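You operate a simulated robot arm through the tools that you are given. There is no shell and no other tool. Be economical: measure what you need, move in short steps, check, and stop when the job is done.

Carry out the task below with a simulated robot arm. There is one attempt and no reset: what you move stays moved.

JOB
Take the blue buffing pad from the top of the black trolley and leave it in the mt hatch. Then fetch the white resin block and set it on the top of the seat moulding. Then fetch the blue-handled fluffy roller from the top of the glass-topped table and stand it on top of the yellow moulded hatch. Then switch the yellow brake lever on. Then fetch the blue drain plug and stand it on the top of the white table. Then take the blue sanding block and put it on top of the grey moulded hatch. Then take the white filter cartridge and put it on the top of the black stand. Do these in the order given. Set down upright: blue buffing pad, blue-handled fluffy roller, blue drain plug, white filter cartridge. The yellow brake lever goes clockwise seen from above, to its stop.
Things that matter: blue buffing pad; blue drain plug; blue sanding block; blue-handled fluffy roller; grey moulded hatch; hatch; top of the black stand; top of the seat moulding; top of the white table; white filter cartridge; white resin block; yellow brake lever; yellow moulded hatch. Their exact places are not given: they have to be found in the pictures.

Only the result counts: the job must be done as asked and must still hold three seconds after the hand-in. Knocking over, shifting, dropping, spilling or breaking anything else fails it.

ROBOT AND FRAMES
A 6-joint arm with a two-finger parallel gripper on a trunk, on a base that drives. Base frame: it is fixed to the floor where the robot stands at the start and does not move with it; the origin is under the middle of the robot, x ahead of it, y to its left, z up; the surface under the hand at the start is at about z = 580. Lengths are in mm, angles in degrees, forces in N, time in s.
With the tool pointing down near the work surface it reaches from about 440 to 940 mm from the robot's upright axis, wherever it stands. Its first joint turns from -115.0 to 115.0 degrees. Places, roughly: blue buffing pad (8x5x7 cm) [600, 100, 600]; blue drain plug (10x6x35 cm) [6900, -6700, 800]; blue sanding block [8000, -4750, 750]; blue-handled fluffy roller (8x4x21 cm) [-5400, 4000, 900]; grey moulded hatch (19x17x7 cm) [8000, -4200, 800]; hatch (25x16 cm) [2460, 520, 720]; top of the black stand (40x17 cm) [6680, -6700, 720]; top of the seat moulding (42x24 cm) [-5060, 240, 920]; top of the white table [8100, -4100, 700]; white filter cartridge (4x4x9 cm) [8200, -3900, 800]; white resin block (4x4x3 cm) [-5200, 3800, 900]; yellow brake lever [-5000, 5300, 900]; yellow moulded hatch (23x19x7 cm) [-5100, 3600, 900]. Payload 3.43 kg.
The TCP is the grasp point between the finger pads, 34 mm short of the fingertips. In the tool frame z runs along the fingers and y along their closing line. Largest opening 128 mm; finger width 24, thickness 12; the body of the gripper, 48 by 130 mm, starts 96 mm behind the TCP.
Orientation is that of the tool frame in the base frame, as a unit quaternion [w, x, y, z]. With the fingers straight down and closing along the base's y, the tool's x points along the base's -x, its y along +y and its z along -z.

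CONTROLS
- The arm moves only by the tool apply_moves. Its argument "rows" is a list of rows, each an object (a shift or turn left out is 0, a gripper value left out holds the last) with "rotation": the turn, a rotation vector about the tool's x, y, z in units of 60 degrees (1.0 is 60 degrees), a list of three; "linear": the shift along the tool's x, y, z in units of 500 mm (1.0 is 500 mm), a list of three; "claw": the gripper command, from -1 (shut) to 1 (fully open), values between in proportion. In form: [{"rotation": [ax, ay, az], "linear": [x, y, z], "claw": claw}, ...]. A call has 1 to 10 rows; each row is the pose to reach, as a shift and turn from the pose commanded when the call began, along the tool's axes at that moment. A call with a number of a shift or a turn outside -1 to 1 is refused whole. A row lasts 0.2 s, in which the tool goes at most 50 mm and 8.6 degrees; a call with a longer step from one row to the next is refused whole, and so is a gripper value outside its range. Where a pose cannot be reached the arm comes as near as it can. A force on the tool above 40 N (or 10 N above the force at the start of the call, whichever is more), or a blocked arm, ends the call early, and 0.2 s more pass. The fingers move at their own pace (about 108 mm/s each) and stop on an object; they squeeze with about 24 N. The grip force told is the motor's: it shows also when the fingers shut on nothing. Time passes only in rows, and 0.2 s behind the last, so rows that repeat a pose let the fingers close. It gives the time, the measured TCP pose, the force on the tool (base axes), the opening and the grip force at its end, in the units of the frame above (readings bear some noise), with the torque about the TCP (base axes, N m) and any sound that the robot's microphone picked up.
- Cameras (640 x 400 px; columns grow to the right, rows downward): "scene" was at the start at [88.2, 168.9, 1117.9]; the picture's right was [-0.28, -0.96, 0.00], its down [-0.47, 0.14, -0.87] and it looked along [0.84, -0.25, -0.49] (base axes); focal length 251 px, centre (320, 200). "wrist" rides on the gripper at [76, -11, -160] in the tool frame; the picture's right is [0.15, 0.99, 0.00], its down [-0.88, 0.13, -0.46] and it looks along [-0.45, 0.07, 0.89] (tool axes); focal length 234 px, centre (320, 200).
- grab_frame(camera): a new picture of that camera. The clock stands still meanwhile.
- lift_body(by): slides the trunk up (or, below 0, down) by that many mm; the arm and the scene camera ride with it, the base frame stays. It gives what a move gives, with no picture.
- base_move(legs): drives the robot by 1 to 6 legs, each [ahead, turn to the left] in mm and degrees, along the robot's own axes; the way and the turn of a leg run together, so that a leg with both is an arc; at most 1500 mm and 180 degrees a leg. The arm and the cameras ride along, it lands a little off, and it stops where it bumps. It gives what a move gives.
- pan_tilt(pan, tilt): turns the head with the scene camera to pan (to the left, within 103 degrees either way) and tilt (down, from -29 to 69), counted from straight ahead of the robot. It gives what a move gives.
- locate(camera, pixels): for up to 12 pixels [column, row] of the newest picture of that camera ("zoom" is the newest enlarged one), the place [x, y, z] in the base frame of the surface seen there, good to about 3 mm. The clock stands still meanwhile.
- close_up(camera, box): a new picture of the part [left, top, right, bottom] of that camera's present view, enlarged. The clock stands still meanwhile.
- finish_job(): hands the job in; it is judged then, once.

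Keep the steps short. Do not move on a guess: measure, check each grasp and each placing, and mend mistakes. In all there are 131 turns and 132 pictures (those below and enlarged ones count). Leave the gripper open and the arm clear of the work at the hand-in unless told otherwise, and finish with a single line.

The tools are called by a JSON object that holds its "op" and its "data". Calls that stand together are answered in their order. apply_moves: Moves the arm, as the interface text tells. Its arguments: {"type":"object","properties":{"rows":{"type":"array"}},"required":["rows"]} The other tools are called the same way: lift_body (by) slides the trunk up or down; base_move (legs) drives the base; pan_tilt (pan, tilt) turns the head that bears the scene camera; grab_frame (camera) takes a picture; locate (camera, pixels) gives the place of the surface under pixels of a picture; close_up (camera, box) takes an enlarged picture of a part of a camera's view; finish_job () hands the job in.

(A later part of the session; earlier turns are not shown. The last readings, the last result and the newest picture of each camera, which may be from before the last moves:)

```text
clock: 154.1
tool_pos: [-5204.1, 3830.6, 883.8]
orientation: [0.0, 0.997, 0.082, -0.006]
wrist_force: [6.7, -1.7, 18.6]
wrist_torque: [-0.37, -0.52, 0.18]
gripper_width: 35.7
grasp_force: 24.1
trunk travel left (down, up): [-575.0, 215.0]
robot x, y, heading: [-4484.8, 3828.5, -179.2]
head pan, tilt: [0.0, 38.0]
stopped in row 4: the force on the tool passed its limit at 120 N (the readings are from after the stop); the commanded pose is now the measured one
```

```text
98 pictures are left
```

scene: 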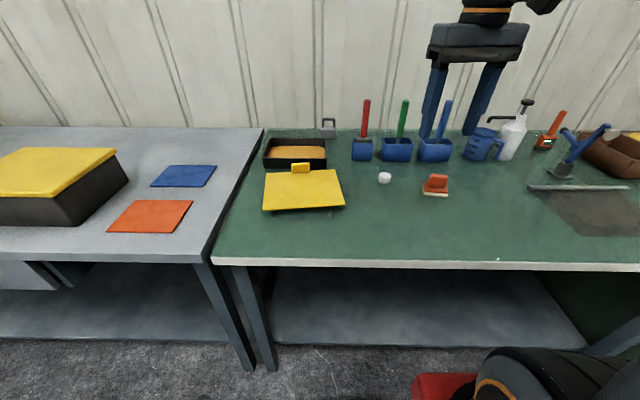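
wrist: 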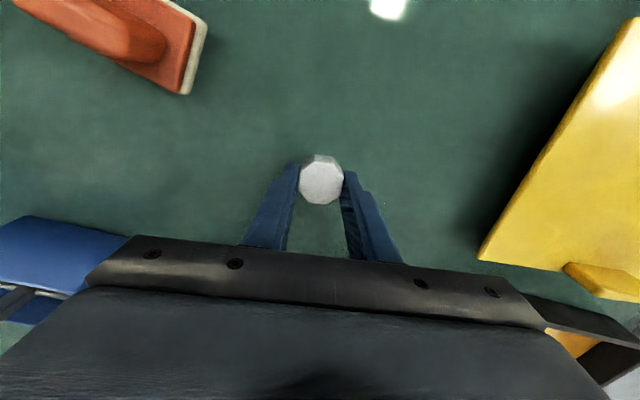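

A contact at tips z≈850 (likely the glass top); the puck is gripped at 35.7 mm. Lifting gently.

{"op": "apply_moves", "data": {"rows": [{"linear": [0, 0, -0.04], "claw": -1}, {"linear": [0, 0, -0.1], "claw": -1}, {"linear": [0, 0, -0.18], "claw": -1}, {"linear": [0, 0, -0.27], "claw": -1}, {"linear": [0, 0, -0.36], "claw": -1}, {"linear": [0, 0, -0.45], "claw": -1}]}}

{"op": "grab_frame", "data": {"camera": "wrist"}}

{"op": "grab_frame", "data": {"camera": "scene"}}

```text
clock: 155.5
tool_pos: [-5202.9, 3831.9, 1107.2]
orientation: [0.0, 0.997, 0.083, -0.004]
wrist_force: [0.6, 0.5, -0.4]
wrist_torque: [0.04, -0.07, -0.01]
gripper_width: 35.8
grasp_force: 24.3
trunk travel left (down, up): [-575.0, 215.0]
robot x, y, heading: [-4485.5, 3833.1, -179.1]
head pan, tilt: [0.0, 38.0]
```

```text
97 pictures are left
```

wrist: 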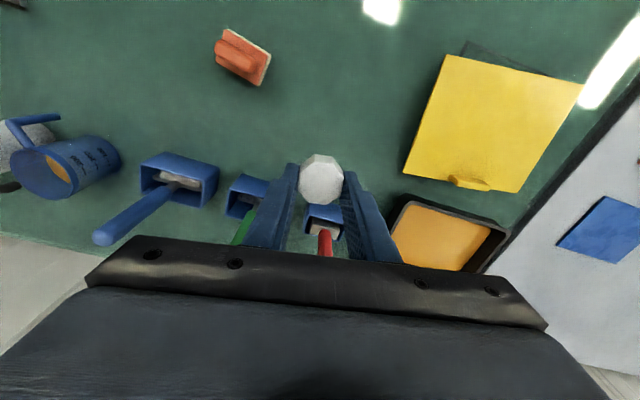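

```text
96 pictures are left
```

scene: 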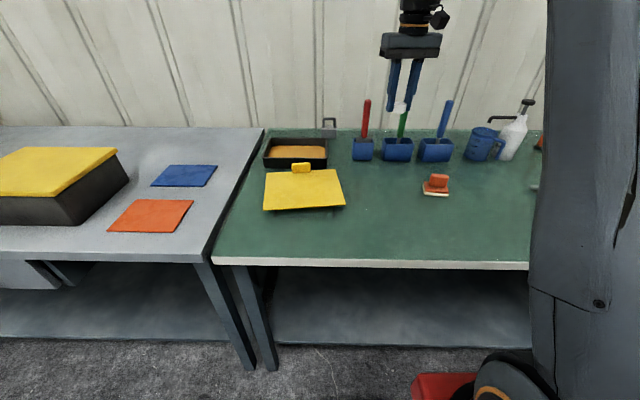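

Puck held. Retracting, backing off, and driving along the wall toward y≈240.

{"op": "apply_moves", "data": {"rows": [{"linear": [0.09, 0, -0.02]}, {"linear": [0.18, 0, -0.02]}, {"linear": [0.27, 0, -0.02]}, {"linear": [0.36, 0, -0.02]}, {"linear": [0.45, 0, -0.02]}]}}

{"op": "base_move", "data": {"legs": [[-450, 0], [0, 89], [1300, 0], [1300, 0], [900, 0], [0, -90]]}}

{"op": "pan_tilt", "data": {"pan": 0, "tilt": 30}}

{"op": "grab_frame", "data": {"camera": "scene"}}

```text
clock: 156.7
tool_pos: [-4979.7, 3867.7, 1113.8]
orientation: [0.0, 0.997, 0.083, -0.005]
wrist_force: [-0.4, -0.4, -0.8]
wrist_torque: [-0.01, -0.07, -0.01]
gripper_width: 35.9
grasp_force: 24.2
trunk travel left (down, up): [-575.0, 215.0]
robot x, y, heading: [-4486.4, 3832.0, -178.8]
head pan, tilt: [0.0, 38.0]
```

```text
clock: 183.7
tool_pos: [-4697.1, 396.4, 1115.1]
orientation: [0.0, 0.999, 0.034, -0.005]
wrist_force: [-0.1, 0.3, -0.3]
wrist_torque: [0.02, 0.01, -0.02]
gripper_width: 35.7
grasp_force: 24.2
trunk travel left (down, up): [-575.0, 215.0]
robot x, y, heading: [-4206.7, 308.9, 175.5]
head pan, tilt: [0.0, 38.0]
```

```text
clock: 184.4
tool_pos: [-4697.3, 398.0, 1114.6]
orientation: [0.0, 0.999, 0.033, -0.006]
wrist_force: [0.3, 0.1, -0.4]
wrist_torque: [-0.03, 0.01, -0.02]
gripper_width: 35.8
grasp_force: 23.8
trunk travel left (down, up): [-575.0, 215.0]
robot x, y, heading: [-4211.6, 309.8, 175.4]
head pan, tilt: [0.0, 30.0]
```

```text
95 pictures are left
```

scene: 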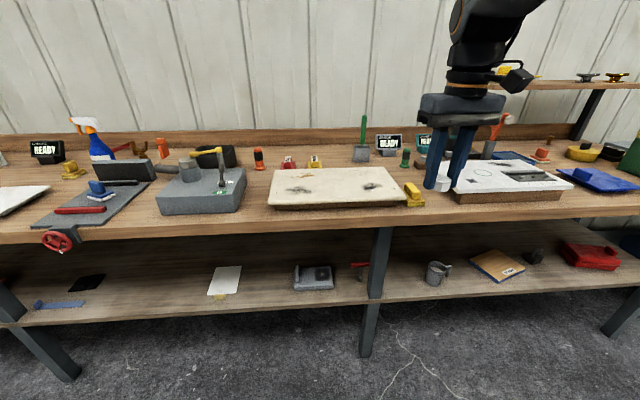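

A cream moulded panel at (335,187) may be the seat moulding. Measuring and enlarging.

{"op": "close_up", "data": {"camera": "scene", "box": [240, 130, 440, 255]}}

{"op": "locate", "data": {"camera": "scene", "pixels": [[335, 187], [278, 170], [384, 169], [270, 203], [403, 200], [340, 195], [320, 175], [335, 215], [500, 180], [410, 194], [200, 190], [372, 186]]}}

{"op": "close_up", "data": {"camera": "scene", "box": [420, 130, 620, 255]}}

```text
3.20 times, centred on (340, 192) of scene
```

zoom: 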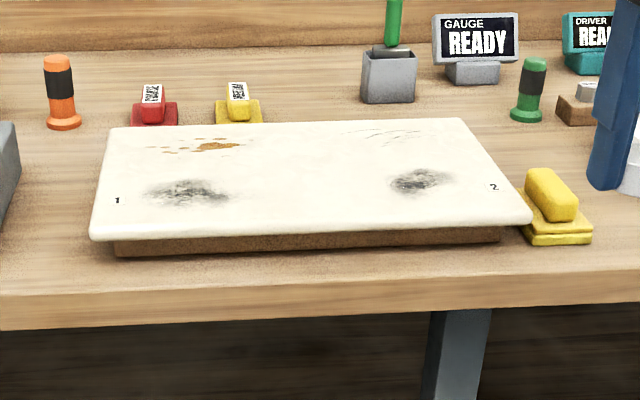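

```text
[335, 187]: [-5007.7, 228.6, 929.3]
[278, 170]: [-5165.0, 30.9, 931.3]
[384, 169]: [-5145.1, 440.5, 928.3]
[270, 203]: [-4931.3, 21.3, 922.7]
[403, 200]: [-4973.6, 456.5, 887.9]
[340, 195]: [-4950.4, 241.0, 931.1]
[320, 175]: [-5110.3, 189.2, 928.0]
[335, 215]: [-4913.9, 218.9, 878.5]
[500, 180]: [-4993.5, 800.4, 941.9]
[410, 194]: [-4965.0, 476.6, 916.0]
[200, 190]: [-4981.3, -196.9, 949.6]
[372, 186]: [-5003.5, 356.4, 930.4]
```

```text
3.20 times, centred on (520, 192) of scene
```

zoom: 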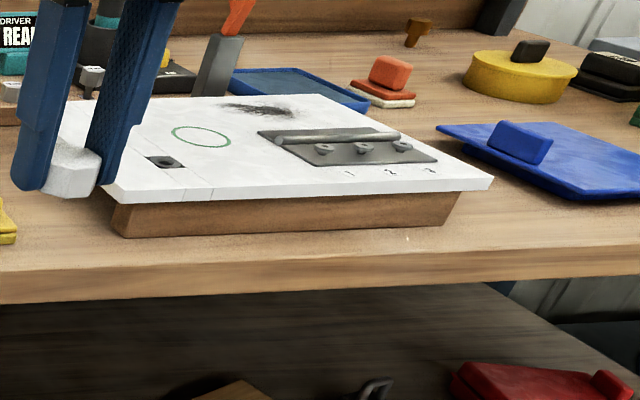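

The cream panel (x −5165…−4930, y 25…450, top z 930) matches the seat moulding. Moving the puck over its centre.

{"op": "apply_moves", "data": {"rows": [{"linear": [-0.0893, 0.0336, 0]}, {"linear": [-0.1785, 0.067, 0]}, {"linear": [-0.268, 0.101, 0]}, {"linear": [-0.357, 0.1345, 0]}, {"linear": [-0.446, 0.168, 0]}, {"linear": [-0.535, 0.202, 0]}, {"linear": [-0.625, 0.235, 0]}, {"linear": [-0.714, 0.269, 0]}, {"linear": [-0.714, 0.269, 0.09]}, {"linear": [-0.714, 0.269, 0.18]}]}}

{"op": "close_up", "data": {"camera": "scene", "box": [240, 100, 440, 225]}}

```text
clock: 186.6
tool_pos: [-5044.7, 239.0, 1028.1]
orientation: [0.0, 0.999, 0.033, -0.005]
wrist_force: [-0.5, 0.1, -0.6]
wrist_torque: [-0.01, 0.03, 0.02]
gripper_width: 35.9
grasp_force: 23.8
trunk travel left (down, up): [-575.0, 215.0]
robot x, y, heading: [-4212.9, 311.2, 175.4]
head pan, tilt: [0.0, 30.0]
```

```text
3.20 times, centred on (340, 162) of scene
```

zoom: 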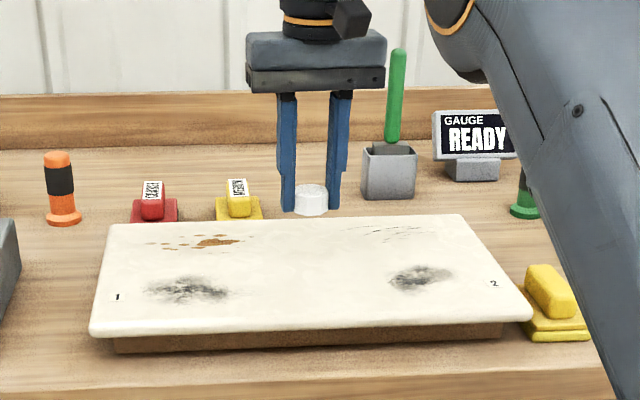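

Lowering 53 mm to just above contact, opening, rising.

{"op": "apply_moves", "data": {"rows": [{"linear": [0, 0, 0.07]}, {"linear": [0, 0, 0.1]}, {"linear": [0, 0, 0.107]}, {"linear": [0, 0, 0.107]}]}}

{"op": "close_up", "data": {"camera": "scene", "box": [240, 100, 440, 225]}}

```text
clock: 187.6
tool_pos: [-5046.1, 238.8, 975.3]
orientation: [0.0, 0.999, 0.033, -0.005]
wrist_force: [0.3, -0.6, 0.1]
wrist_torque: [0.02, 0.01, 0.0]
gripper_width: 35.7
grasp_force: 23.6
trunk travel left (down, up): [-575.0, 215.0]
robot x, y, heading: [-4209.3, 309.6, 175.5]
head pan, tilt: [0.0, 30.0]
```

```text
3.20 times, centred on (340, 162) of scene
```

zoom: 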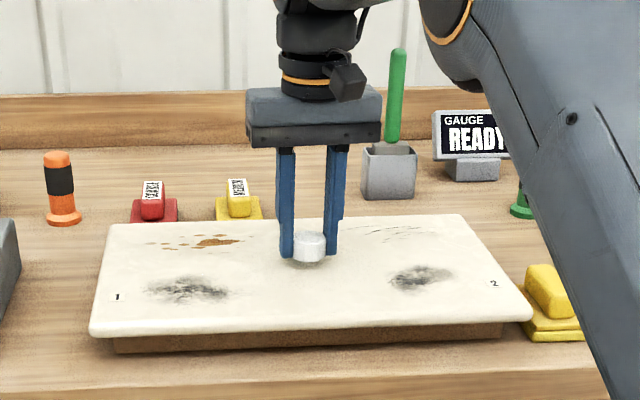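

{"op": "apply_moves", "data": {"rows": [{"linear": [0, 0, 0.003]}, {"linear": [0, 0, 0.006]}]}}

```text
clock: 188.2
tool_pos: [-5046.0, 239.8, 972.5]
orientation: [0.0, 0.999, 0.033, -0.004]
wrist_force: [-0.1, 0.6, -0.9]
wrist_torque: [0.0, 0.03, 0.03]
gripper_width: 36.1
grasp_force: 23.9
trunk travel left (down, up): [-575.0, 215.0]
robot x, y, heading: [-4210.5, 310.9, 175.3]
head pan, tilt: [0.0, 30.0]
```

{"op": "apply_moves", "data": {"rows": [{"linear": [0, 0, 0.003]}, {"linear": [0, 0, 0.006]}, {"linear": [0, 0, 0.008]}]}}

```text
clock: 189.0
tool_pos: [-5045.8, 238.3, 967.5]
orientation: [0.0, 0.999, 0.033, -0.006]
wrist_force: [-0.1, 0.5, 0.1]
wrist_torque: [0.0, -0.01, -0.01]
gripper_width: 35.8
grasp_force: 24.3
trunk travel left (down, up): [-575.0, 215.0]
robot x, y, heading: [-4211.5, 310.3, 175.6]
head pan, tilt: [0.0, 30.0]
```

{"op": "apply_moves", "data": {"rows": [{"linear": [0, 0, 0.002]}, {"linear": [0, 0, 0.004]}, {"linear": [0, 0, 0.006]}]}}

{"op": "close_up", "data": {"camera": "scene", "box": [290, 130, 390, 195]}}

```text
clock: 189.8
tool_pos: [-5046.4, 241.1, 966.4]
orientation: [0.0, 0.999, 0.033, -0.006]
wrist_force: [-0.3, -0.3, -1.3]
wrist_torque: [0.0, -0.01, -0.02]
gripper_width: 35.5
grasp_force: 23.8
trunk travel left (down, up): [-575.0, 215.0]
robot x, y, heading: [-4208.3, 310.2, 175.4]
head pan, tilt: [0.0, 30.0]
```

```text
6.15 times, centred on (340, 162) of scene
```

zoom: 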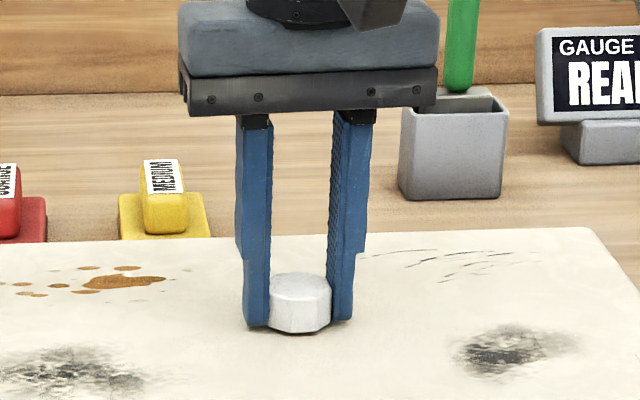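

The puck is essentially at the surface. Opening and rising.

{"op": "apply_moves", "data": {"rows": [{"claw": -0.6}, {"claw": 0.0}, {"claw": 0.0}, {"linear": [0, 0, -0.04]}, {"linear": [0, 0, -0.13]}, {"linear": [0, 0, -0.22]}, {"linear": [0, 0, -0.31]}]}}

{"op": "close_up", "data": {"camera": "scene", "box": [240, 120, 440, 245]}}

```text
clock: 191.4
tool_pos: [-5043.9, 238.1, 1119.5]
orientation: [0.0, 0.999, 0.034, -0.004]
wrist_force: [0.2, 0.7, 0.5]
wrist_torque: [-0.02, -0.01, 0.03]
gripper_width: 64.2
grasp_force: 0.1
trunk travel left (down, up): [-575.0, 215.0]
robot x, y, heading: [-4210.6, 314.8, 175.6]
head pan, tilt: [0.0, 30.0]
```

```text
3.20 times, centred on (340, 182) of scene
```

zoom: 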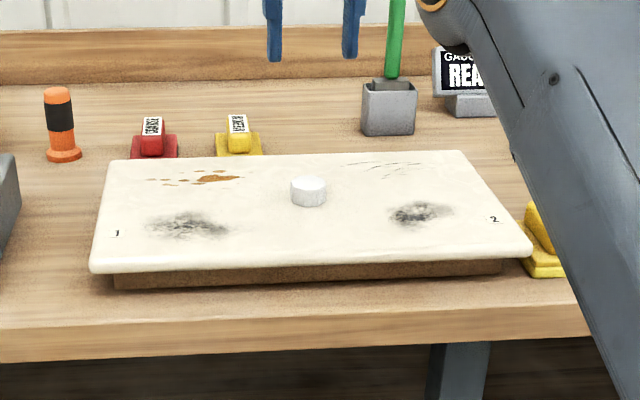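

Block stands on the seat moulding. Retracting and driving back to the glass-topped table.

{"op": "apply_moves", "data": {"rows": [{"linear": [0.09, 0, 0]}, {"linear": [0.18, 0, 0]}, {"linear": [0.27, 0, 0]}, {"linear": [0.36, 0, 0]}, {"linear": [0.45, 0, 0]}, {"linear": [0.54, 0, 0]}, {"linear": [0.63, 0, 0]}, {"linear": [0.68, -0.05, 0]}]}}

{"op": "base_move", "data": {"legs": [[0, -85.5], [1200, 0], [1200, 0], [1140, 0], [0, 90]]}}

```text
clock: 193.2
tool_pos: [-4707.6, 287.3, 1116.2]
orientation: [0.0, 0.999, 0.033, -0.005]
wrist_force: [0.1, 0.0, -0.2]
wrist_torque: [0.02, -0.05, -0.01]
gripper_width: 64.0
grasp_force: 0.1
trunk travel left (down, up): [-575.0, 215.0]
robot x, y, heading: [-4210.7, 310.5, 175.6]
head pan, tilt: [0.0, 30.0]
```

```text
clock: 217.8
tool_pos: [-4700.0, 3790.7, 1117.2]
orientation: [0.0, 0.998, 0.06, -0.005]
wrist_force: [0.4, 0.4, 0.2]
wrist_torque: [0.03, -0.01, -0.01]
gripper_width: 63.7
grasp_force: 0.1
trunk travel left (down, up): [-575.0, 215.0]
robot x, y, heading: [-4203.1, 3841.3, 178.5]
head pan, tilt: [0.0, 30.0]
```

Now forward 280 to the table for the roller, and a fresh view.

{"op": "base_move", "data": {"legs": [[280, 1.0]]}}

{"op": "pan_tilt", "data": {"pan": 0, "tilt": 33}}

{"op": "grab_frame", "data": {"camera": "scene"}}

{"op": "grab_frame", "data": {"camera": "wrist"}}

```text
clock: 219.7
tool_pos: [-4976.7, 3785.2, 1118.0]
orientation: [0.002, 0.997, 0.072, -0.005]
wrist_force: [-0.2, 0.2, -0.2]
wrist_torque: [0.0, -0.03, -0.02]
gripper_width: 64.2
grasp_force: 0.1
trunk travel left (down, up): [-575.0, 215.0]
robot x, y, heading: [-4480.5, 3847.1, 179.5]
head pan, tilt: [0.0, 30.0]
```

```text
clock: 220.3
tool_pos: [-4978.0, 3784.8, 1116.7]
orientation: [0.0, 0.997, 0.071, -0.006]
wrist_force: [-0.2, -0.1, -0.2]
wrist_torque: [0.03, -0.01, 0.0]
gripper_width: 64.0
grasp_force: 0.1
trunk travel left (down, up): [-575.0, 215.0]
robot x, y, heading: [-4481.8, 3844.4, 179.7]
head pan, tilt: [0.0, 33.0]
```

```text
88 pictures are left
```

scene: 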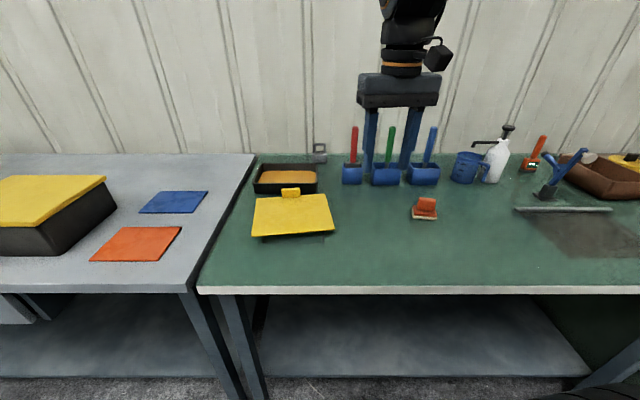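

```text
87 pictures are left
```

wrist: 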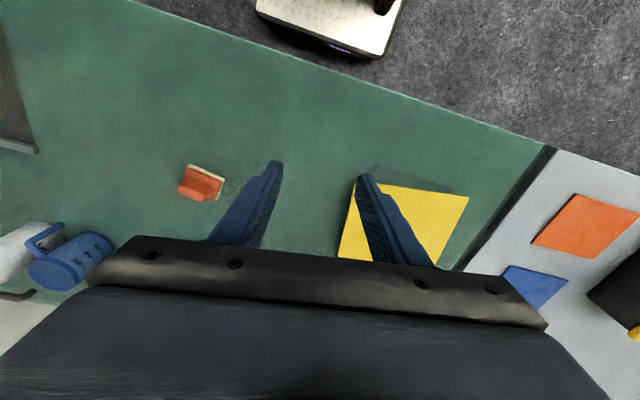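

{"op": "close_up", "data": {"camera": "scene", "box": [390, 115, 470, 195]}}

{"op": "locate", "data": {"camera": "zoom", "pixels": [[345, 70], [345, 110], [325, 200], [300, 265], [290, 300], [170, 290], [350, 290], [200, 280], [345, 90]]}}

{"op": "close_up", "data": {"camera": "scene", "box": [235, 175, 345, 245]}}

{"op": "locate", "data": {"camera": "zoom", "pixels": [[120, 150], [540, 130], [100, 350], [580, 320], [330, 250], [320, 180], [330, 330], [270, 90], [380, 85], [200, 250], [450, 250]]}}

```text
5.00 times, centred on (430, 155) of scene
```

zoom: 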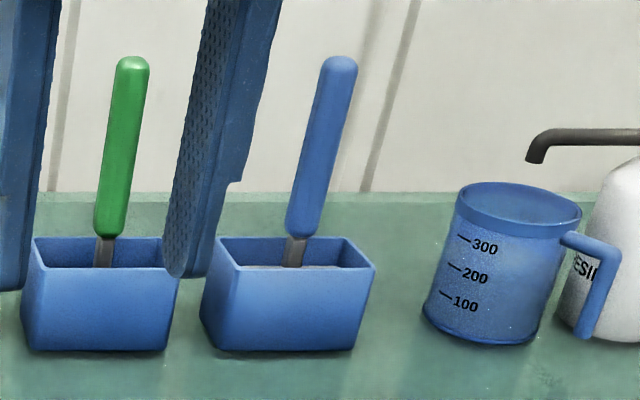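

```text
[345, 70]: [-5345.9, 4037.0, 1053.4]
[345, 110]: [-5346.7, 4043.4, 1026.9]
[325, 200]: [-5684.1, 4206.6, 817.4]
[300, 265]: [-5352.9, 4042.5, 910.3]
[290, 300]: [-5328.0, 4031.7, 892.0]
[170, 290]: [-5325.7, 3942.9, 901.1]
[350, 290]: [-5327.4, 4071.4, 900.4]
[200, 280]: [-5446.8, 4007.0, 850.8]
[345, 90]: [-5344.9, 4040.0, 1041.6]
```

```text
5.71 times, centred on (290, 210) of scene
```

zoom: 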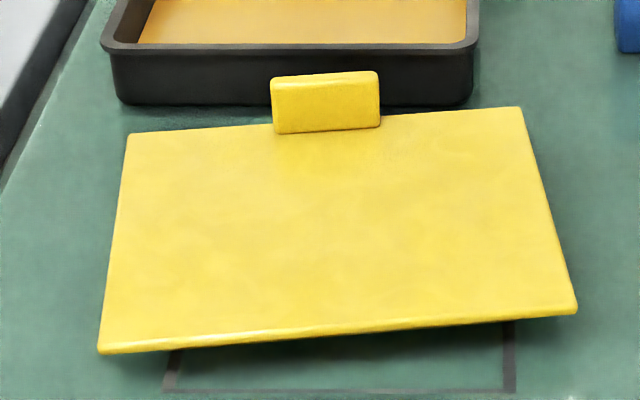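

```text
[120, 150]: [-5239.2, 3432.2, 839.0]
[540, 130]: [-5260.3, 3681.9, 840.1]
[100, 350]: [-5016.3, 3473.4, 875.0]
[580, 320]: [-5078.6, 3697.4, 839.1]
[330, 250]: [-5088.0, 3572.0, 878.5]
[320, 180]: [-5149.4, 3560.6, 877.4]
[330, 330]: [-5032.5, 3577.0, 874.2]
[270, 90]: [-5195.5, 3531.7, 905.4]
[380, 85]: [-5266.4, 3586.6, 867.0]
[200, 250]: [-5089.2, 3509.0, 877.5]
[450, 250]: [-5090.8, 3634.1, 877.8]
```

Handle at about (-5355,4039), top z≈1058; hatch top z 877, centre ≈(-5095,3580). Moving the tool near, above handle height.

{"op": "apply_moves", "data": {"rows": [{"linear": [-0.06, -0.06, -0.04]}, {"linear": [-0.12, -0.127, -0.04]}, {"linear": [-0.18, -0.194, -0.04]}, {"linear": [-0.24, -0.26, -0.04]}, {"linear": [-0.3, -0.327, -0.04]}, {"linear": [-0.36, -0.393, -0.04]}, {"linear": [-0.42, -0.46, -0.04]}, {"linear": [-0.48, -0.526, -0.04]}, {"linear": [-0.546, -0.592, -0.04]}]}}

{"op": "grab_frame", "data": {"camera": "wrist"}}

{"op": "close_up", "data": {"camera": "scene", "box": [360, 60, 520, 200]}}

```text
clock: 222.3
tool_pos: [-5286.7, 4039.4, 1141.1]
orientation: [0.0, 0.997, 0.071, -0.006]
wrist_force: [1.3, -0.6, 1.3]
wrist_torque: [0.04, 0.16, 0.03]
gripper_width: 63.9
grasp_force: 0.0
trunk travel left (down, up): [-575.0, 215.0]
robot x, y, heading: [-4479.1, 3845.5, 179.7]
head pan, tilt: [0.0, 33.0]
```

```text
84 pictures are left
```

wrist: 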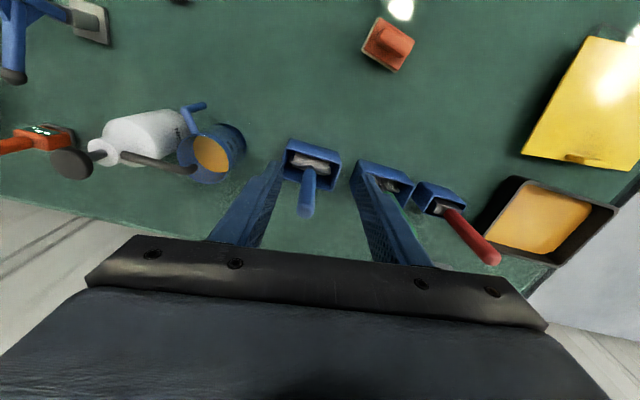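

```text
2.86 times, centred on (440, 130) of scene
```

zoom: 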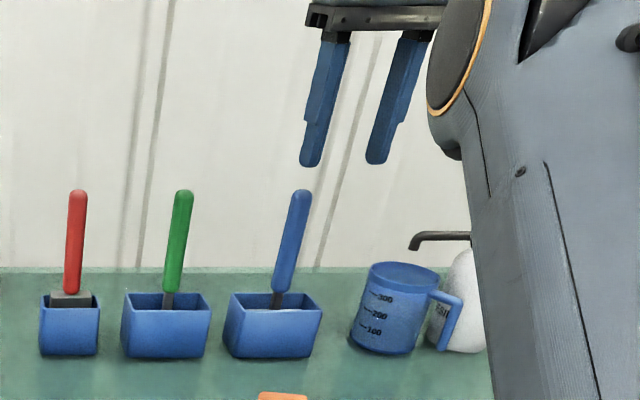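

{"op": "locate", "data": {"camera": "wrist", "pixels": [[306, 210], [300, 205], [313, 205], [308, 190], [303, 190], [313, 190], [310, 175], [310, 162], [295, 160], [325, 165], [287, 150], [340, 158]]}}

```text
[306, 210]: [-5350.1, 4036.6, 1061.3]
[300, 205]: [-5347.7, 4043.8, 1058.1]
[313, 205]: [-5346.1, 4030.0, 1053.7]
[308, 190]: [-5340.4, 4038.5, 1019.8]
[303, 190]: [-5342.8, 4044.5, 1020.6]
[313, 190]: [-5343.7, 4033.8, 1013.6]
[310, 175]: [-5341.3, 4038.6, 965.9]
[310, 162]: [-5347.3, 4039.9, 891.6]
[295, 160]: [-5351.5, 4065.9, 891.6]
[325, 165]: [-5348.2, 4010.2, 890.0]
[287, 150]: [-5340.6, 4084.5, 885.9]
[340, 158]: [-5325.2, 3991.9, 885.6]
```

Handle centre (-5352,4038), top 1061, about 18 mm thick. Coming over it, then down to TCP z≈1025 and closing.

{"op": "apply_moves", "data": {"rows": [{"linear": [-0.07, -0.008, 0]}, {"linear": [-0.13, -0.016, 0]}, {"linear": [-0.13, -0.016, 0.08]}, {"linear": [-0.13, -0.016, 0.16]}, {"linear": [-0.13, -0.016, 0.232]}]}}

{"op": "close_up", "data": {"camera": "scene", "box": [360, 60, 520, 200]}}

{"op": "close_up", "data": {"camera": "wrist", "box": [220, 120, 420, 245]}}

```text
clock: 223.5
tool_pos: [-5336.6, 4032.2, 1017.0]
orientation: [0.0, 0.997, 0.071, -0.004]
wrist_force: [-0.5, 0.0, 0.3]
wrist_torque: [0.01, 0.0, 0.01]
gripper_width: 64.3
grasp_force: 0.0
out of reach, approached as far as the arm can: row 1, 2, 3, 4, 5
trunk travel left (down, up): [-575.0, 215.0]
robot x, y, heading: [-4482.5, 3847.7, 179.7]
head pan, tilt: [0.0, 33.0]
```

```text
2.86 times, centred on (440, 130) of scene
```

zoom: 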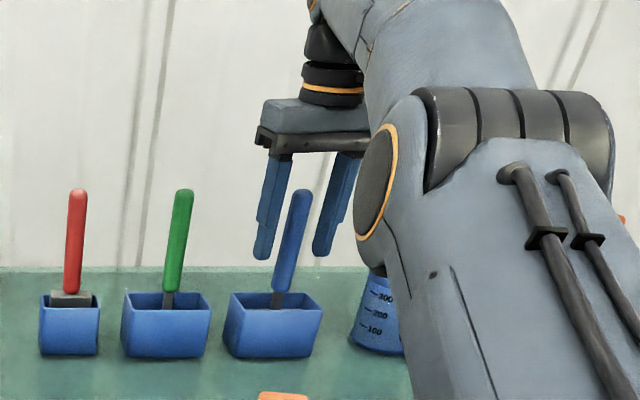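

```text
3.20 times, centred on (320, 182) of wrist
```

zoom: 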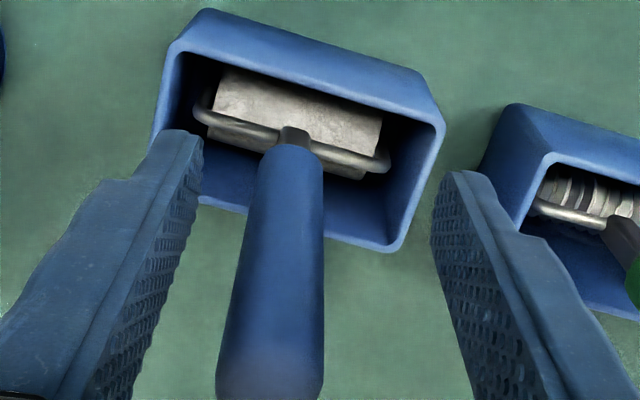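

The arm is at its limit (x −5337). Raising the trunk 150 mm will give more reach at this height.

{"op": "lift_body", "data": {"by": 150}}

{"op": "apply_moves", "data": {"rows": [{"linear": [-0.031, -0.016, 0.0]}, {"linear": [-0.031, -0.016, 0.0]}]}}

```text
clock: 225.3
tool_pos: [-5296.2, 4033.5, 1170.4]
orientation: [0.0, 0.997, 0.072, -0.005]
wrist_force: [0.5, -0.3, 0.5]
wrist_torque: [0.0, 0.05, 0.03]
gripper_width: 63.9
grasp_force: 0.0
trunk travel left (down, up): [-725.0, 65.0]
robot x, y, heading: [-4483.4, 3848.5, 179.8]
head pan, tilt: [0.0, 33.0]
```

```text
clock: 225.9
tool_pos: [-5296.1, 4032.7, 1169.5]
orientation: [0.001, 0.997, 0.072, -0.005]
wrist_force: [0.5, 0.6, 0.1]
wrist_torque: [0.01, -0.02, 0.03]
gripper_width: 64.0
grasp_force: 0.1
out of reach, approached as far as the arm can: row 1, 2
trunk travel left (down, up): [-725.0, 65.0]
robot x, y, heading: [-4483.1, 3846.1, 180.0]
head pan, tilt: [0.0, 33.0]
```

{"op": "apply_moves", "data": {"rows": [{"linear": [0, 0.0, 0.07]}, {"linear": [0, 0.0, 0.13]}, {"linear": [0, 0.0, 0.13]}]}}

```text
clock: 226.7
tool_pos: [-5307.4, 4035.3, 1105.6]
orientation: [0.0, 0.997, 0.071, -0.004]
wrist_force: [0.2, 0.1, 0.6]
wrist_torque: [0.02, 0.01, 0.01]
gripper_width: 63.8
grasp_force: 0.0
out of reach, approached as far as the arm can: row 1, 2, 3
trunk travel left (down, up): [-725.0, 65.0]
robot x, y, heading: [-4483.6, 3844.8, 179.6]
head pan, tilt: [0.0, 33.0]
```

Reach is short here; I'll bring the base closer. First looking down at the gap between base and table.

{"op": "pan_tilt", "data": {"pan": 0, "tilt": 69}}

{"op": "grab_frame", "data": {"camera": "scene"}}

{"op": "locate", "data": {"camera": "scene", "pixels": [[320, 390], [320, 370], [320, 350], [320, 320], [320, 290], [320, 260], [320, 240], [320, 200], [400, 380], [450, 350]]}}

```text
clock: 227.7
tool_pos: [-5307.1, 4035.2, 1104.5]
orientation: [0.001, 0.997, 0.072, -0.004]
wrist_force: [-0.2, -0.1, -0.2]
wrist_torque: [-0.01, 0.01, 0.02]
gripper_width: 64.0
grasp_force: 0.0
trunk travel left (down, up): [-725.0, 65.0]
robot x, y, heading: [-4482.4, 3844.7, 179.9]
head pan, tilt: [0.0, 68.8]
```

```text
80 pictures are left
```

scene: 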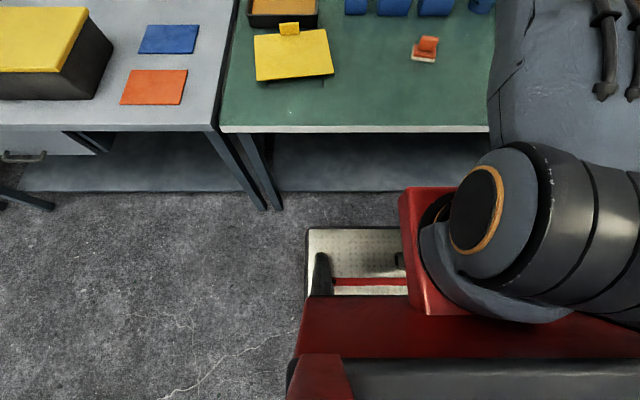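

```text
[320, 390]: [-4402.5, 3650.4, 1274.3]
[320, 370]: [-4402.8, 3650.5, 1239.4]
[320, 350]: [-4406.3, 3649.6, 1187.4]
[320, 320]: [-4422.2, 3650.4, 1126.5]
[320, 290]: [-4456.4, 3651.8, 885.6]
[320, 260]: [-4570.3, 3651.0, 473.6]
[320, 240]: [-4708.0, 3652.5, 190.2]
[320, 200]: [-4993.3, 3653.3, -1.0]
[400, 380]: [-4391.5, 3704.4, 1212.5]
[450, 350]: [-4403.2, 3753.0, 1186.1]
```

Base front is at x≈−4750; table front ≈−4925. There is room to advance ~90 mm. Raising/retracting the arm slightly first.

{"op": "apply_moves", "data": {"rows": [{"linear": [0.06, 0, -0.04]}, {"linear": [0.14, 0, -0.08]}, {"linear": [0.2, 0, -0.08]}]}}

{"op": "base_move", "data": {"legs": [[90, 0]]}}

{"op": "pan_tilt", "data": {"pan": 0, "tilt": 40}}

{"op": "grab_frame", "data": {"camera": "wrist"}}

{"op": "grab_frame", "data": {"camera": "scene"}}

```text
clock: 228.5
tool_pos: [-5294.9, 4049.5, 1141.7]
orientation: [0.001, 0.997, 0.072, -0.004]
wrist_force: [0.7, -0.5, -0.1]
wrist_torque: [0.0, 0.05, -0.01]
gripper_width: 64.0
grasp_force: 0.0
out of reach, approached as far as the arm can: row 1, 2, 3
trunk travel left (down, up): [-725.0, 65.0]
robot x, y, heading: [-4481.9, 3848.4, 179.8]
head pan, tilt: [0.0, 68.8]
```

```text
clock: 229.6
tool_pos: [-5387.7, 4049.3, 1142.1]
orientation: [0.0, 0.997, 0.072, -0.004]
wrist_force: [-0.8, 0.1, 0.1]
wrist_torque: [0.0, -0.02, 0.01]
gripper_width: 63.9
grasp_force: 0.1
trunk travel left (down, up): [-725.0, 65.0]
robot x, y, heading: [-4573.9, 3846.9, 179.8]
head pan, tilt: [0.0, 68.8]
```

```text
clock: 230.5
tool_pos: [-5386.8, 4049.6, 1141.8]
orientation: [0.001, 0.997, 0.072, -0.004]
wrist_force: [0.2, 0.4, -0.6]
wrist_torque: [0.03, 0.0, 0.02]
gripper_width: 63.8
grasp_force: 0.0
trunk travel left (down, up): [-725.0, 65.0]
robot x, y, heading: [-4575.8, 3845.8, 179.8]
head pan, tilt: [0.0, 40.0]
```

```text
79 pictures are left
```

wrist: 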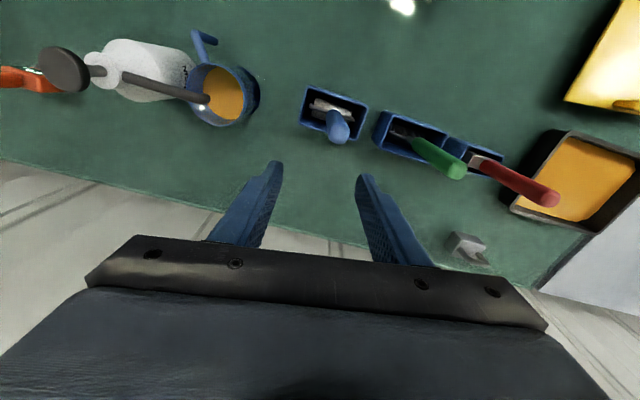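

```text
78 pictures are left
```

scene: 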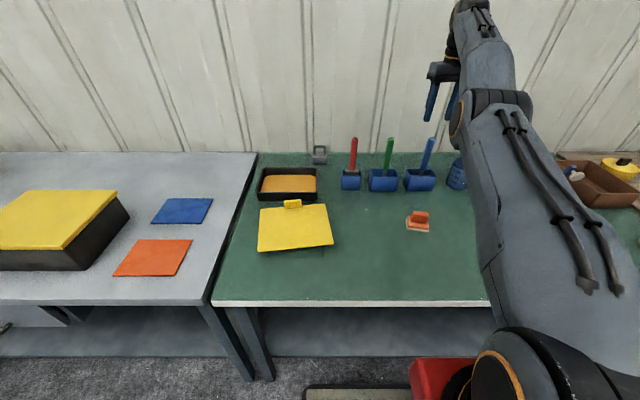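

The tool is now past the handle at z 1142. Issuing a hold to see where the commanded pose lies.

{"op": "apply_moves", "data": {"rows": [{"linear": [0.04, 0, 0]}, {"linear": [0.04, 0, 0]}]}}

```text
clock: 231.1
tool_pos: [-5384.2, 4055.7, 1143.7]
orientation: [0.001, 0.997, 0.071, -0.003]
wrist_force: [-0.6, -0.8, -0.2]
wrist_torque: [0.01, 0.01, 0.0]
gripper_width: 64.1
grasp_force: 0.1
out of reach, approached as far as the arm can: row 1, 2
trunk travel left (down, up): [-725.0, 65.0]
robot x, y, heading: [-4572.9, 3847.6, 179.8]
head pan, tilt: [0.0, 40.0]
```

{"op": "apply_moves", "data": {"rows": [{"linear": [0.08, 0.02, 0]}, {"linear": [0.16, 0.04, 0]}, {"linear": [0.24, 0.04, 0]}]}}

```text
clock: 231.9
tool_pos: [-5381.9, 4058.6, 1147.7]
orientation: [0.001, 0.997, 0.072, -0.003]
wrist_force: [-0.5, -0.7, 0.0]
wrist_torque: [0.0, -0.01, 0.0]
gripper_width: 64.0
grasp_force: 0.1
out of reach, approached as far as the arm can: row 1, 2, 3
trunk travel left (down, up): [-725.0, 65.0]
robot x, y, heading: [-4567.3, 3846.3, 179.7]
head pan, tilt: [0.0, 40.0]
```

Radial retraction hardly moves; trying other directions (down/sideways) to free it from this limit.

{"op": "apply_moves", "data": {"rows": [{"linear": [0, 0, -0.08]}, {"linear": [0, 0, -0.16]}]}}

{"op": "grab_frame", "data": {"camera": "scene"}}

```text
clock: 232.5
tool_pos: [-5364.1, 4055.1, 1223.9]
orientation: [0.001, 0.997, 0.072, -0.003]
wrist_force: [-0.5, -0.3, -0.6]
wrist_torque: [-0.03, 0.0, -0.02]
gripper_width: 64.1
grasp_force: 0.0
out of reach, approached as far as the arm can: row 1, 2
trunk travel left (down, up): [-725.0, 65.0]
robot x, y, heading: [-4573.7, 3845.0, 179.8]
head pan, tilt: [0.0, 40.0]
```

```text
77 pictures are left
```

scene: 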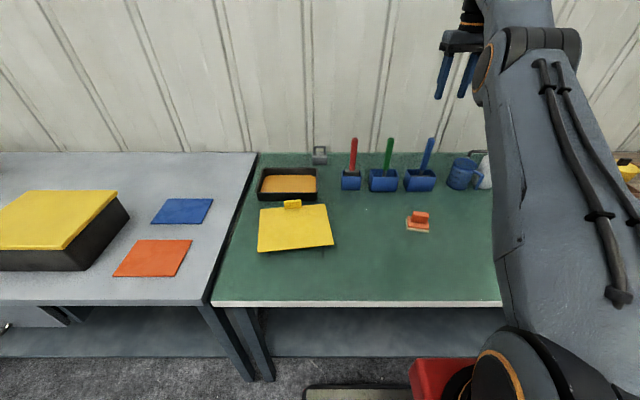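

Looking up at the arm to understand its configuration.

{"op": "pan_tilt", "data": {"pan": -20, "tilt": 5}}

{"op": "grab_frame", "data": {"camera": "scene"}}

```text
clock: 233.6
tool_pos: [-5363.4, 4055.8, 1223.8]
orientation: [0.0, 0.997, 0.071, -0.004]
wrist_force: [0.3, -0.5, 0.6]
wrist_torque: [-0.05, -0.01, 0.02]
gripper_width: 64.2
grasp_force: 0.0
trunk travel left (down, up): [-725.0, 65.0]
robot x, y, heading: [-4569.9, 3842.7, 179.8]
head pan, tilt: [-20.0, 5.0]
```

```text
76 pictures are left
```

scene: 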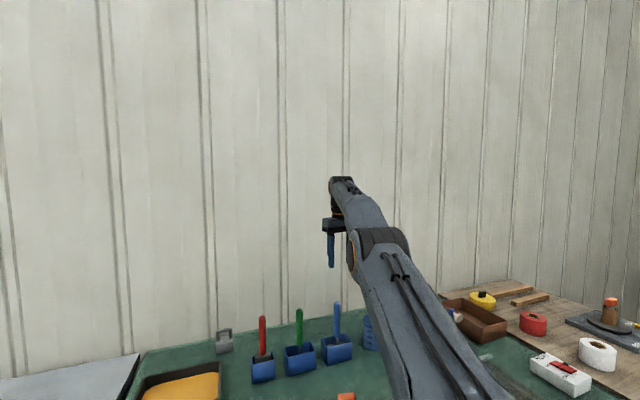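

The elbow is fully stretched. I'll command a longer retraction to bend it.

{"op": "apply_moves", "data": {"rows": [{"linear": [0.09, 0, 0]}, {"linear": [0.18, 0, 0]}, {"linear": [0.27, 0, 0]}, {"linear": [0.36, 0, 0]}, {"linear": [0.45, 0, 0]}, {"linear": [0.54, 0, 0]}, {"linear": [0.54, 0, 0]}]}}

```text
clock: 235.2
tool_pos: [-5092.9, 4093.7, 1222.7]
orientation: [0.0, 0.997, 0.071, -0.004]
wrist_force: [-0.5, 0.6, 0.0]
wrist_torque: [0.03, 0.0, -0.01]
gripper_width: 63.7
grasp_force: 0.1
trunk travel left (down, up): [-725.0, 65.0]
robot x, y, heading: [-4569.9, 3843.9, 179.8]
head pan, tilt: [-20.0, 5.0]
```

Freed. Now down to z≈1115, then forward over the handle.

{"op": "apply_moves", "data": {"rows": [{"linear": [0, 0, 0.09]}, {"linear": [0, 0, 0.18]}, {"linear": [-0.06, 0.004, 0.214]}, {"linear": [-0.15, 0.01, 0.214]}, {"linear": [-0.24, 0.016, 0.214]}, {"linear": [-0.33, 0.022, 0.214]}, {"linear": [-0.42, 0.03, 0.214]}, {"linear": [-0.48, 0.035, 0.214]}, {"linear": [-0.529, 0.037, 0.214]}]}}

{"op": "grab_frame", "data": {"camera": "wrist"}}

```text
clock: 237.2
tool_pos: [-5355.2, 4033.3, 1117.6]
orientation: [0.0, 0.997, 0.072, -0.005]
wrist_force: [1.0, 0.3, 0.6]
wrist_torque: [0.03, 0.06, -0.01]
gripper_width: 64.2
grasp_force: 0.0
trunk travel left (down, up): [-725.0, 65.0]
robot x, y, heading: [-4570.7, 3847.5, 179.8]
head pan, tilt: [-20.0, 5.0]
```

```text
75 pictures are left
```

wrist: 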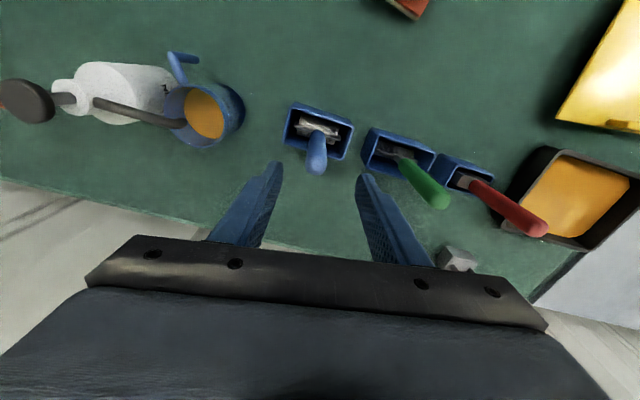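

Reached. Fine-adjust and descend to z≈1025, then close.

{"op": "apply_moves", "data": {"rows": [{"linear": [0.007, -0.008, 0.06]}, {"linear": [0.007, -0.008, 0.12]}, {"linear": [0.007, -0.008, 0.185]}, {"linear": [0.007, -0.008, 0.185], "claw": -0.5}, {"linear": [0.007, -0.008, 0.185], "claw": -1}, {"linear": [0.007, -0.008, 0.185], "claw": -1}, {"linear": [0.007, -0.008, 0.185], "claw": -1}]}}

{"op": "grab_frame", "data": {"camera": "wrist"}}

```text
clock: 238.8
tool_pos: [-5351.9, 4040.4, 1025.1]
orientation: [0.0, 0.997, 0.072, -0.004]
wrist_force: [-0.7, -0.5, 0.1]
wrist_torque: [0.05, 0.12, 0.0]
gripper_width: 21.3
grasp_force: 24.5
trunk travel left (down, up): [-725.0, 65.0]
robot x, y, heading: [-4573.4, 3844.6, 179.8]
head pan, tilt: [-20.0, 5.0]
```

```text
74 pictures are left
```

wrist: 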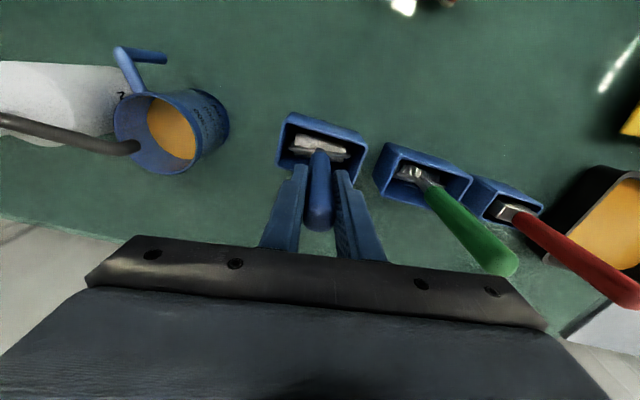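

Gripped (21 mm). Lifting straight up 100 mm.

{"op": "apply_moves", "data": {"rows": [{"linear": [0, 0, -0.04]}, {"linear": [0, 0, -0.1]}, {"linear": [0, 0, -0.16]}, {"linear": [0, 0, -0.2]}]}}

{"op": "grab_frame", "data": {"camera": "wrist"}}

```text
clock: 239.8
tool_pos: [-5352.4, 4042.9, 1125.5]
orientation: [0.001, 0.997, 0.072, -0.003]
wrist_force: [-0.4, 0.6, -1.2]
wrist_torque: [0.04, -0.01, 0.03]
gripper_width: 21.9
grasp_force: 24.4
trunk travel left (down, up): [-725.0, 65.0]
robot x, y, heading: [-4572.6, 3845.5, 179.9]
head pan, tilt: [-20.0, 5.0]
```

```text
73 pictures are left
```

wrist: 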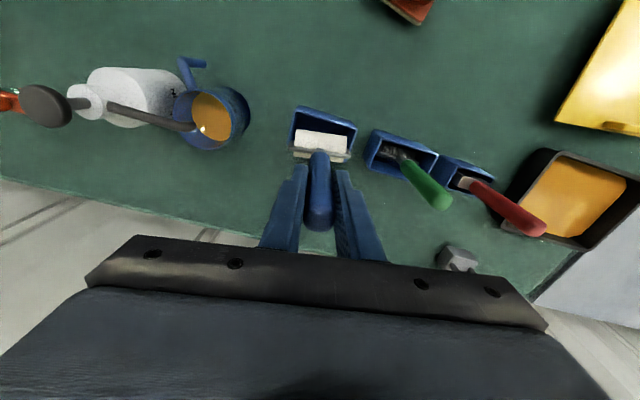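

Out of the cup. Moving back, then across to the yellow hatch.

{"op": "apply_moves", "data": {"rows": [{"linear": [0.08, 0, 0]}, {"linear": [0.16, 0, 0]}, {"linear": [0.24, 0, 0]}, {"linear": [0.3, 0.04, 0]}, {"linear": [0.33, 0.12, 0]}, {"linear": [0.35, 0.21, 0]}, {"linear": [0.36, 0.3, 0]}, {"linear": [0.37, 0.39, 0]}, {"linear": [0.377, 0.48, 0]}, {"linear": [0.377, 0.57, 0]}]}}

{"op": "apply_moves", "data": {"rows": [{"linear": [0, 0.09, 0]}, {"linear": [0, 0.18, 0]}, {"linear": [0, 0.27, 0]}, {"linear": [0, 0.36, 0]}, {"linear": [0, 0.42, 0]}, {"linear": [0, 0.42, 0.04]}]}}

{"op": "pan_tilt", "data": {"pan": 0, "tilt": 35}}

{"op": "grab_frame", "data": {"camera": "scene"}}

{"op": "grab_frame", "data": {"camera": "wrist"}}

```text
clock: 241.9
tool_pos: [-5124.2, 3783.8, 1123.6]
orientation: [0.0, 0.997, 0.071, -0.005]
wrist_force: [0.7, 0.0, -0.7]
wrist_torque: [-0.05, -0.03, 0.01]
gripper_width: 21.7
grasp_force: 24.3
trunk travel left (down, up): [-725.0, 65.0]
robot x, y, heading: [-4571.4, 3846.4, 180.1]
head pan, tilt: [-20.0, 5.0]
```

```text
clock: 243.3
tool_pos: [-5095.3, 3577.7, 1102.5]
orientation: [0.0, 0.997, 0.071, -0.004]
wrist_force: [0.4, 0.1, -1.4]
wrist_torque: [0.01, 0.0, 0.02]
gripper_width: 21.7
grasp_force: 23.9
trunk travel left (down, up): [-725.0, 65.0]
robot x, y, heading: [-4571.2, 3844.3, 179.4]
head pan, tilt: [-20.0, 5.0]
```

```text
clock: 244.3
tool_pos: [-5095.2, 3578.2, 1102.8]
orientation: [0.001, 0.997, 0.072, -0.004]
wrist_force: [0.3, -0.3, 0.1]
wrist_torque: [-0.03, 0.02, 0.02]
gripper_width: 21.6
grasp_force: 23.6
trunk travel left (down, up): [-725.0, 65.0]
robot x, y, heading: [-4570.8, 3843.5, 180.0]
head pan, tilt: [0.0, 35.0]
```

```text
72 pictures are left
```

scene: 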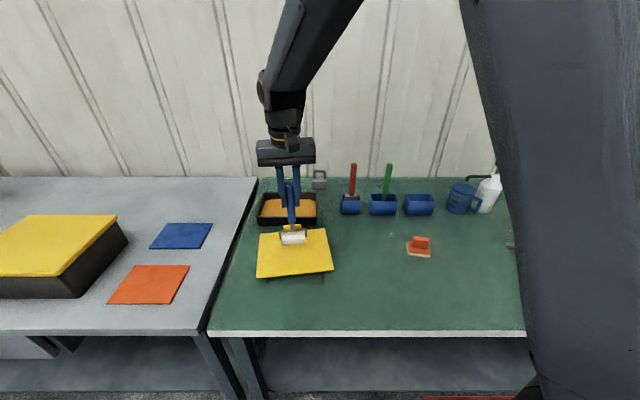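

```text
71 pictures are left
```

wrist: 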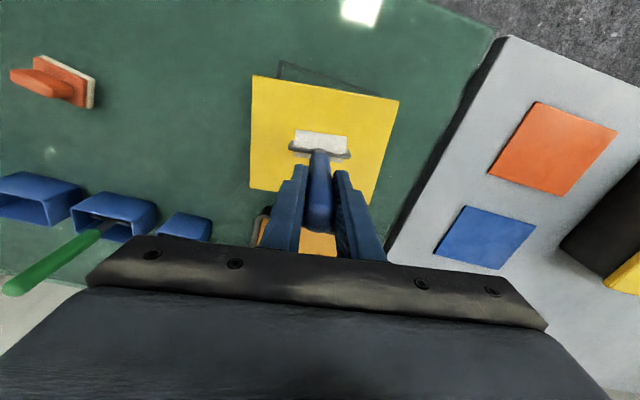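

Over the hatch. Enlarging to measure the roller's underside.

{"op": "close_up", "data": {"camera": "scene", "box": [245, 190, 345, 285]}}

{"op": "locate", "data": {"camera": "zoom", "pixels": [[305, 325], [305, 340], [245, 340], [370, 330], [305, 350], [230, 270], [300, 280], [320, 450]]}}

```text
4.21 times, centred on (295, 238) of scene
```

zoom: 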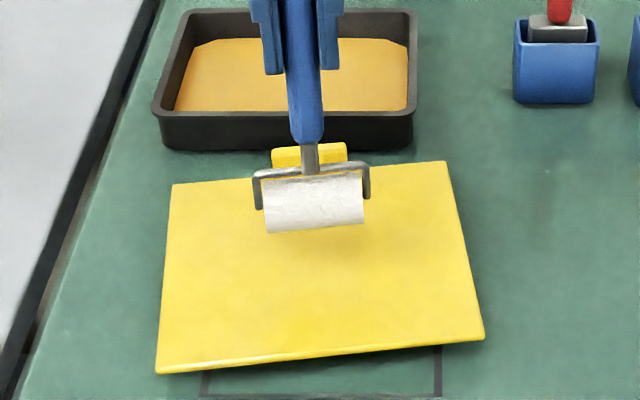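

```text
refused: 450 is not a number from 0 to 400
```

{"op": "locate", "data": {"camera": "zoom", "pixels": [[315, 215], [315, 226], [275, 230], [355, 222], [315, 190], [255, 200], [368, 190], [320, 260]]}}

{"op": "apply_moves", "data": {"rows": [{"linear": [-0.005, 0, 0.05]}, {"linear": [-0.005, 0, 0.086]}, {"linear": [-0.005, 0, 0.09]}]}}

{"op": "close_up", "data": {"camera": "scene", "box": [245, 190, 345, 285]}}

```text
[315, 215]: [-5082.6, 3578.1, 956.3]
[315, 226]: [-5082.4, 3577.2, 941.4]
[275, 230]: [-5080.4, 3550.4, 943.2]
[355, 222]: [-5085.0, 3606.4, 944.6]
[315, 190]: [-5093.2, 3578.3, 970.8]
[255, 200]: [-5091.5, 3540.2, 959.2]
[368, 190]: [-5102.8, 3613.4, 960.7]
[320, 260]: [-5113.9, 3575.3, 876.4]
```

```text
clock: 245.1
tool_pos: [-5098.2, 3576.0, 1057.1]
orientation: [0.0, 0.997, 0.072, -0.003]
wrist_force: [-0.5, 0.1, -1.1]
wrist_torque: [-0.05, -0.01, -0.01]
gripper_width: 21.8
grasp_force: 23.9
trunk travel left (down, up): [-725.0, 65.0]
robot x, y, heading: [-4574.1, 3847.9, 179.8]
head pan, tilt: [0.0, 35.0]
```

```text
4.21 times, centred on (295, 238) of scene
```

zoom: 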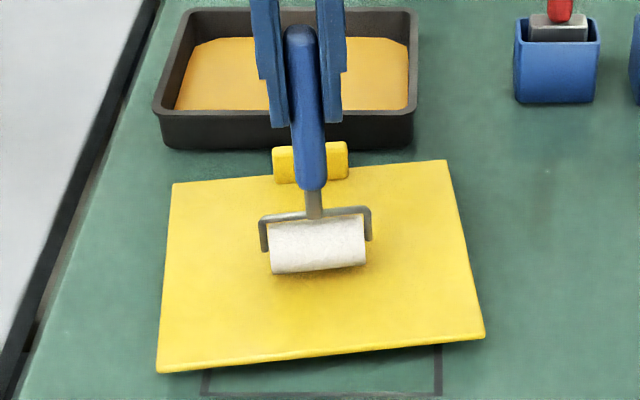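

{"op": "apply_moves", "data": {"rows": [{"linear": [0, 0, 0.008]}, {"linear": [0, 0, 0.014]}, {"linear": [0, 0, 0.018]}]}}

{"op": "close_up", "data": {"camera": "scene", "box": [245, 190, 345, 285]}}

{"op": "locate", "data": {"camera": "zoom", "pixels": [[318, 260], [318, 270], [318, 276], [318, 282], [318, 290], [318, 300]]}}

```text
clock: 245.9
tool_pos: [-5097.2, 3576.5, 1048.8]
orientation: [0.0, 0.997, 0.071, -0.005]
wrist_force: [-0.1, 0.3, -0.8]
wrist_torque: [0.0, -0.01, 0.01]
gripper_width: 21.7
grasp_force: 23.7
trunk travel left (down, up): [-725.0, 65.0]
robot x, y, heading: [-4575.2, 3851.5, 179.8]
head pan, tilt: [0.0, 35.0]
```

```text
4.21 times, centred on (295, 238) of scene
```

zoom: 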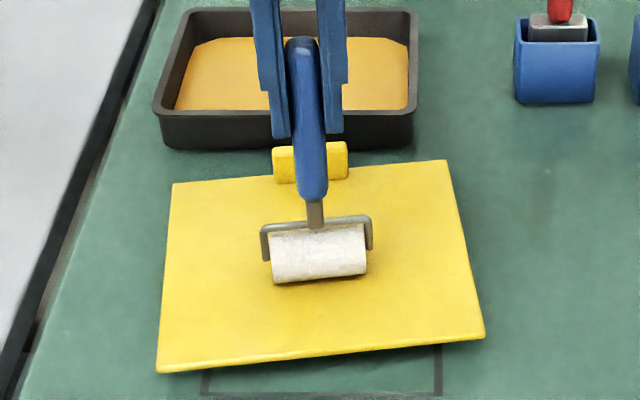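

```text
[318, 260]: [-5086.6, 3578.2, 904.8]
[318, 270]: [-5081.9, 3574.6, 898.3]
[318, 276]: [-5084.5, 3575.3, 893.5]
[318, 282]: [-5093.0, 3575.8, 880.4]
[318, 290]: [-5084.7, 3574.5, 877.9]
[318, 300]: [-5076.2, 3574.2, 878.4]
```

Nearly there. Lowering in 1–2 mm steps until force shows.

{"op": "apply_moves", "data": {"rows": [{"linear": [0, 0, 0.003]}, {"linear": [0, 0, 0.006]}]}}

{"op": "apply_moves", "data": {"rows": [{"linear": [0, 0, 0.002]}, {"linear": [0, 0, 0.004]}]}}

```text
clock: 246.5
tool_pos: [-5097.9, 3576.4, 1047.4]
orientation: [0.001, 0.997, 0.072, -0.004]
wrist_force: [3.6, 2.7, 11.3]
wrist_torque: [0.34, -0.47, -0.04]
gripper_width: 21.8
grasp_force: 24.4
trunk travel left (down, up): [-725.0, 65.0]
robot x, y, heading: [-4573.2, 3846.3, 179.9]
head pan, tilt: [0.0, 35.0]
```

```text
clock: 247.1
tool_pos: [-5098.5, 3576.2, 1045.1]
orientation: [0.001, 0.997, 0.072, -0.005]
wrist_force: [-1.7, 0.7, 22.8]
wrist_torque: [0.29, 0.27, 0.04]
gripper_width: 21.9
grasp_force: 24.6
trunk travel left (down, up): [-725.0, 65.0]
robot x, y, heading: [-4569.3, 3847.3, 179.9]
head pan, tilt: [0.0, 35.0]
```

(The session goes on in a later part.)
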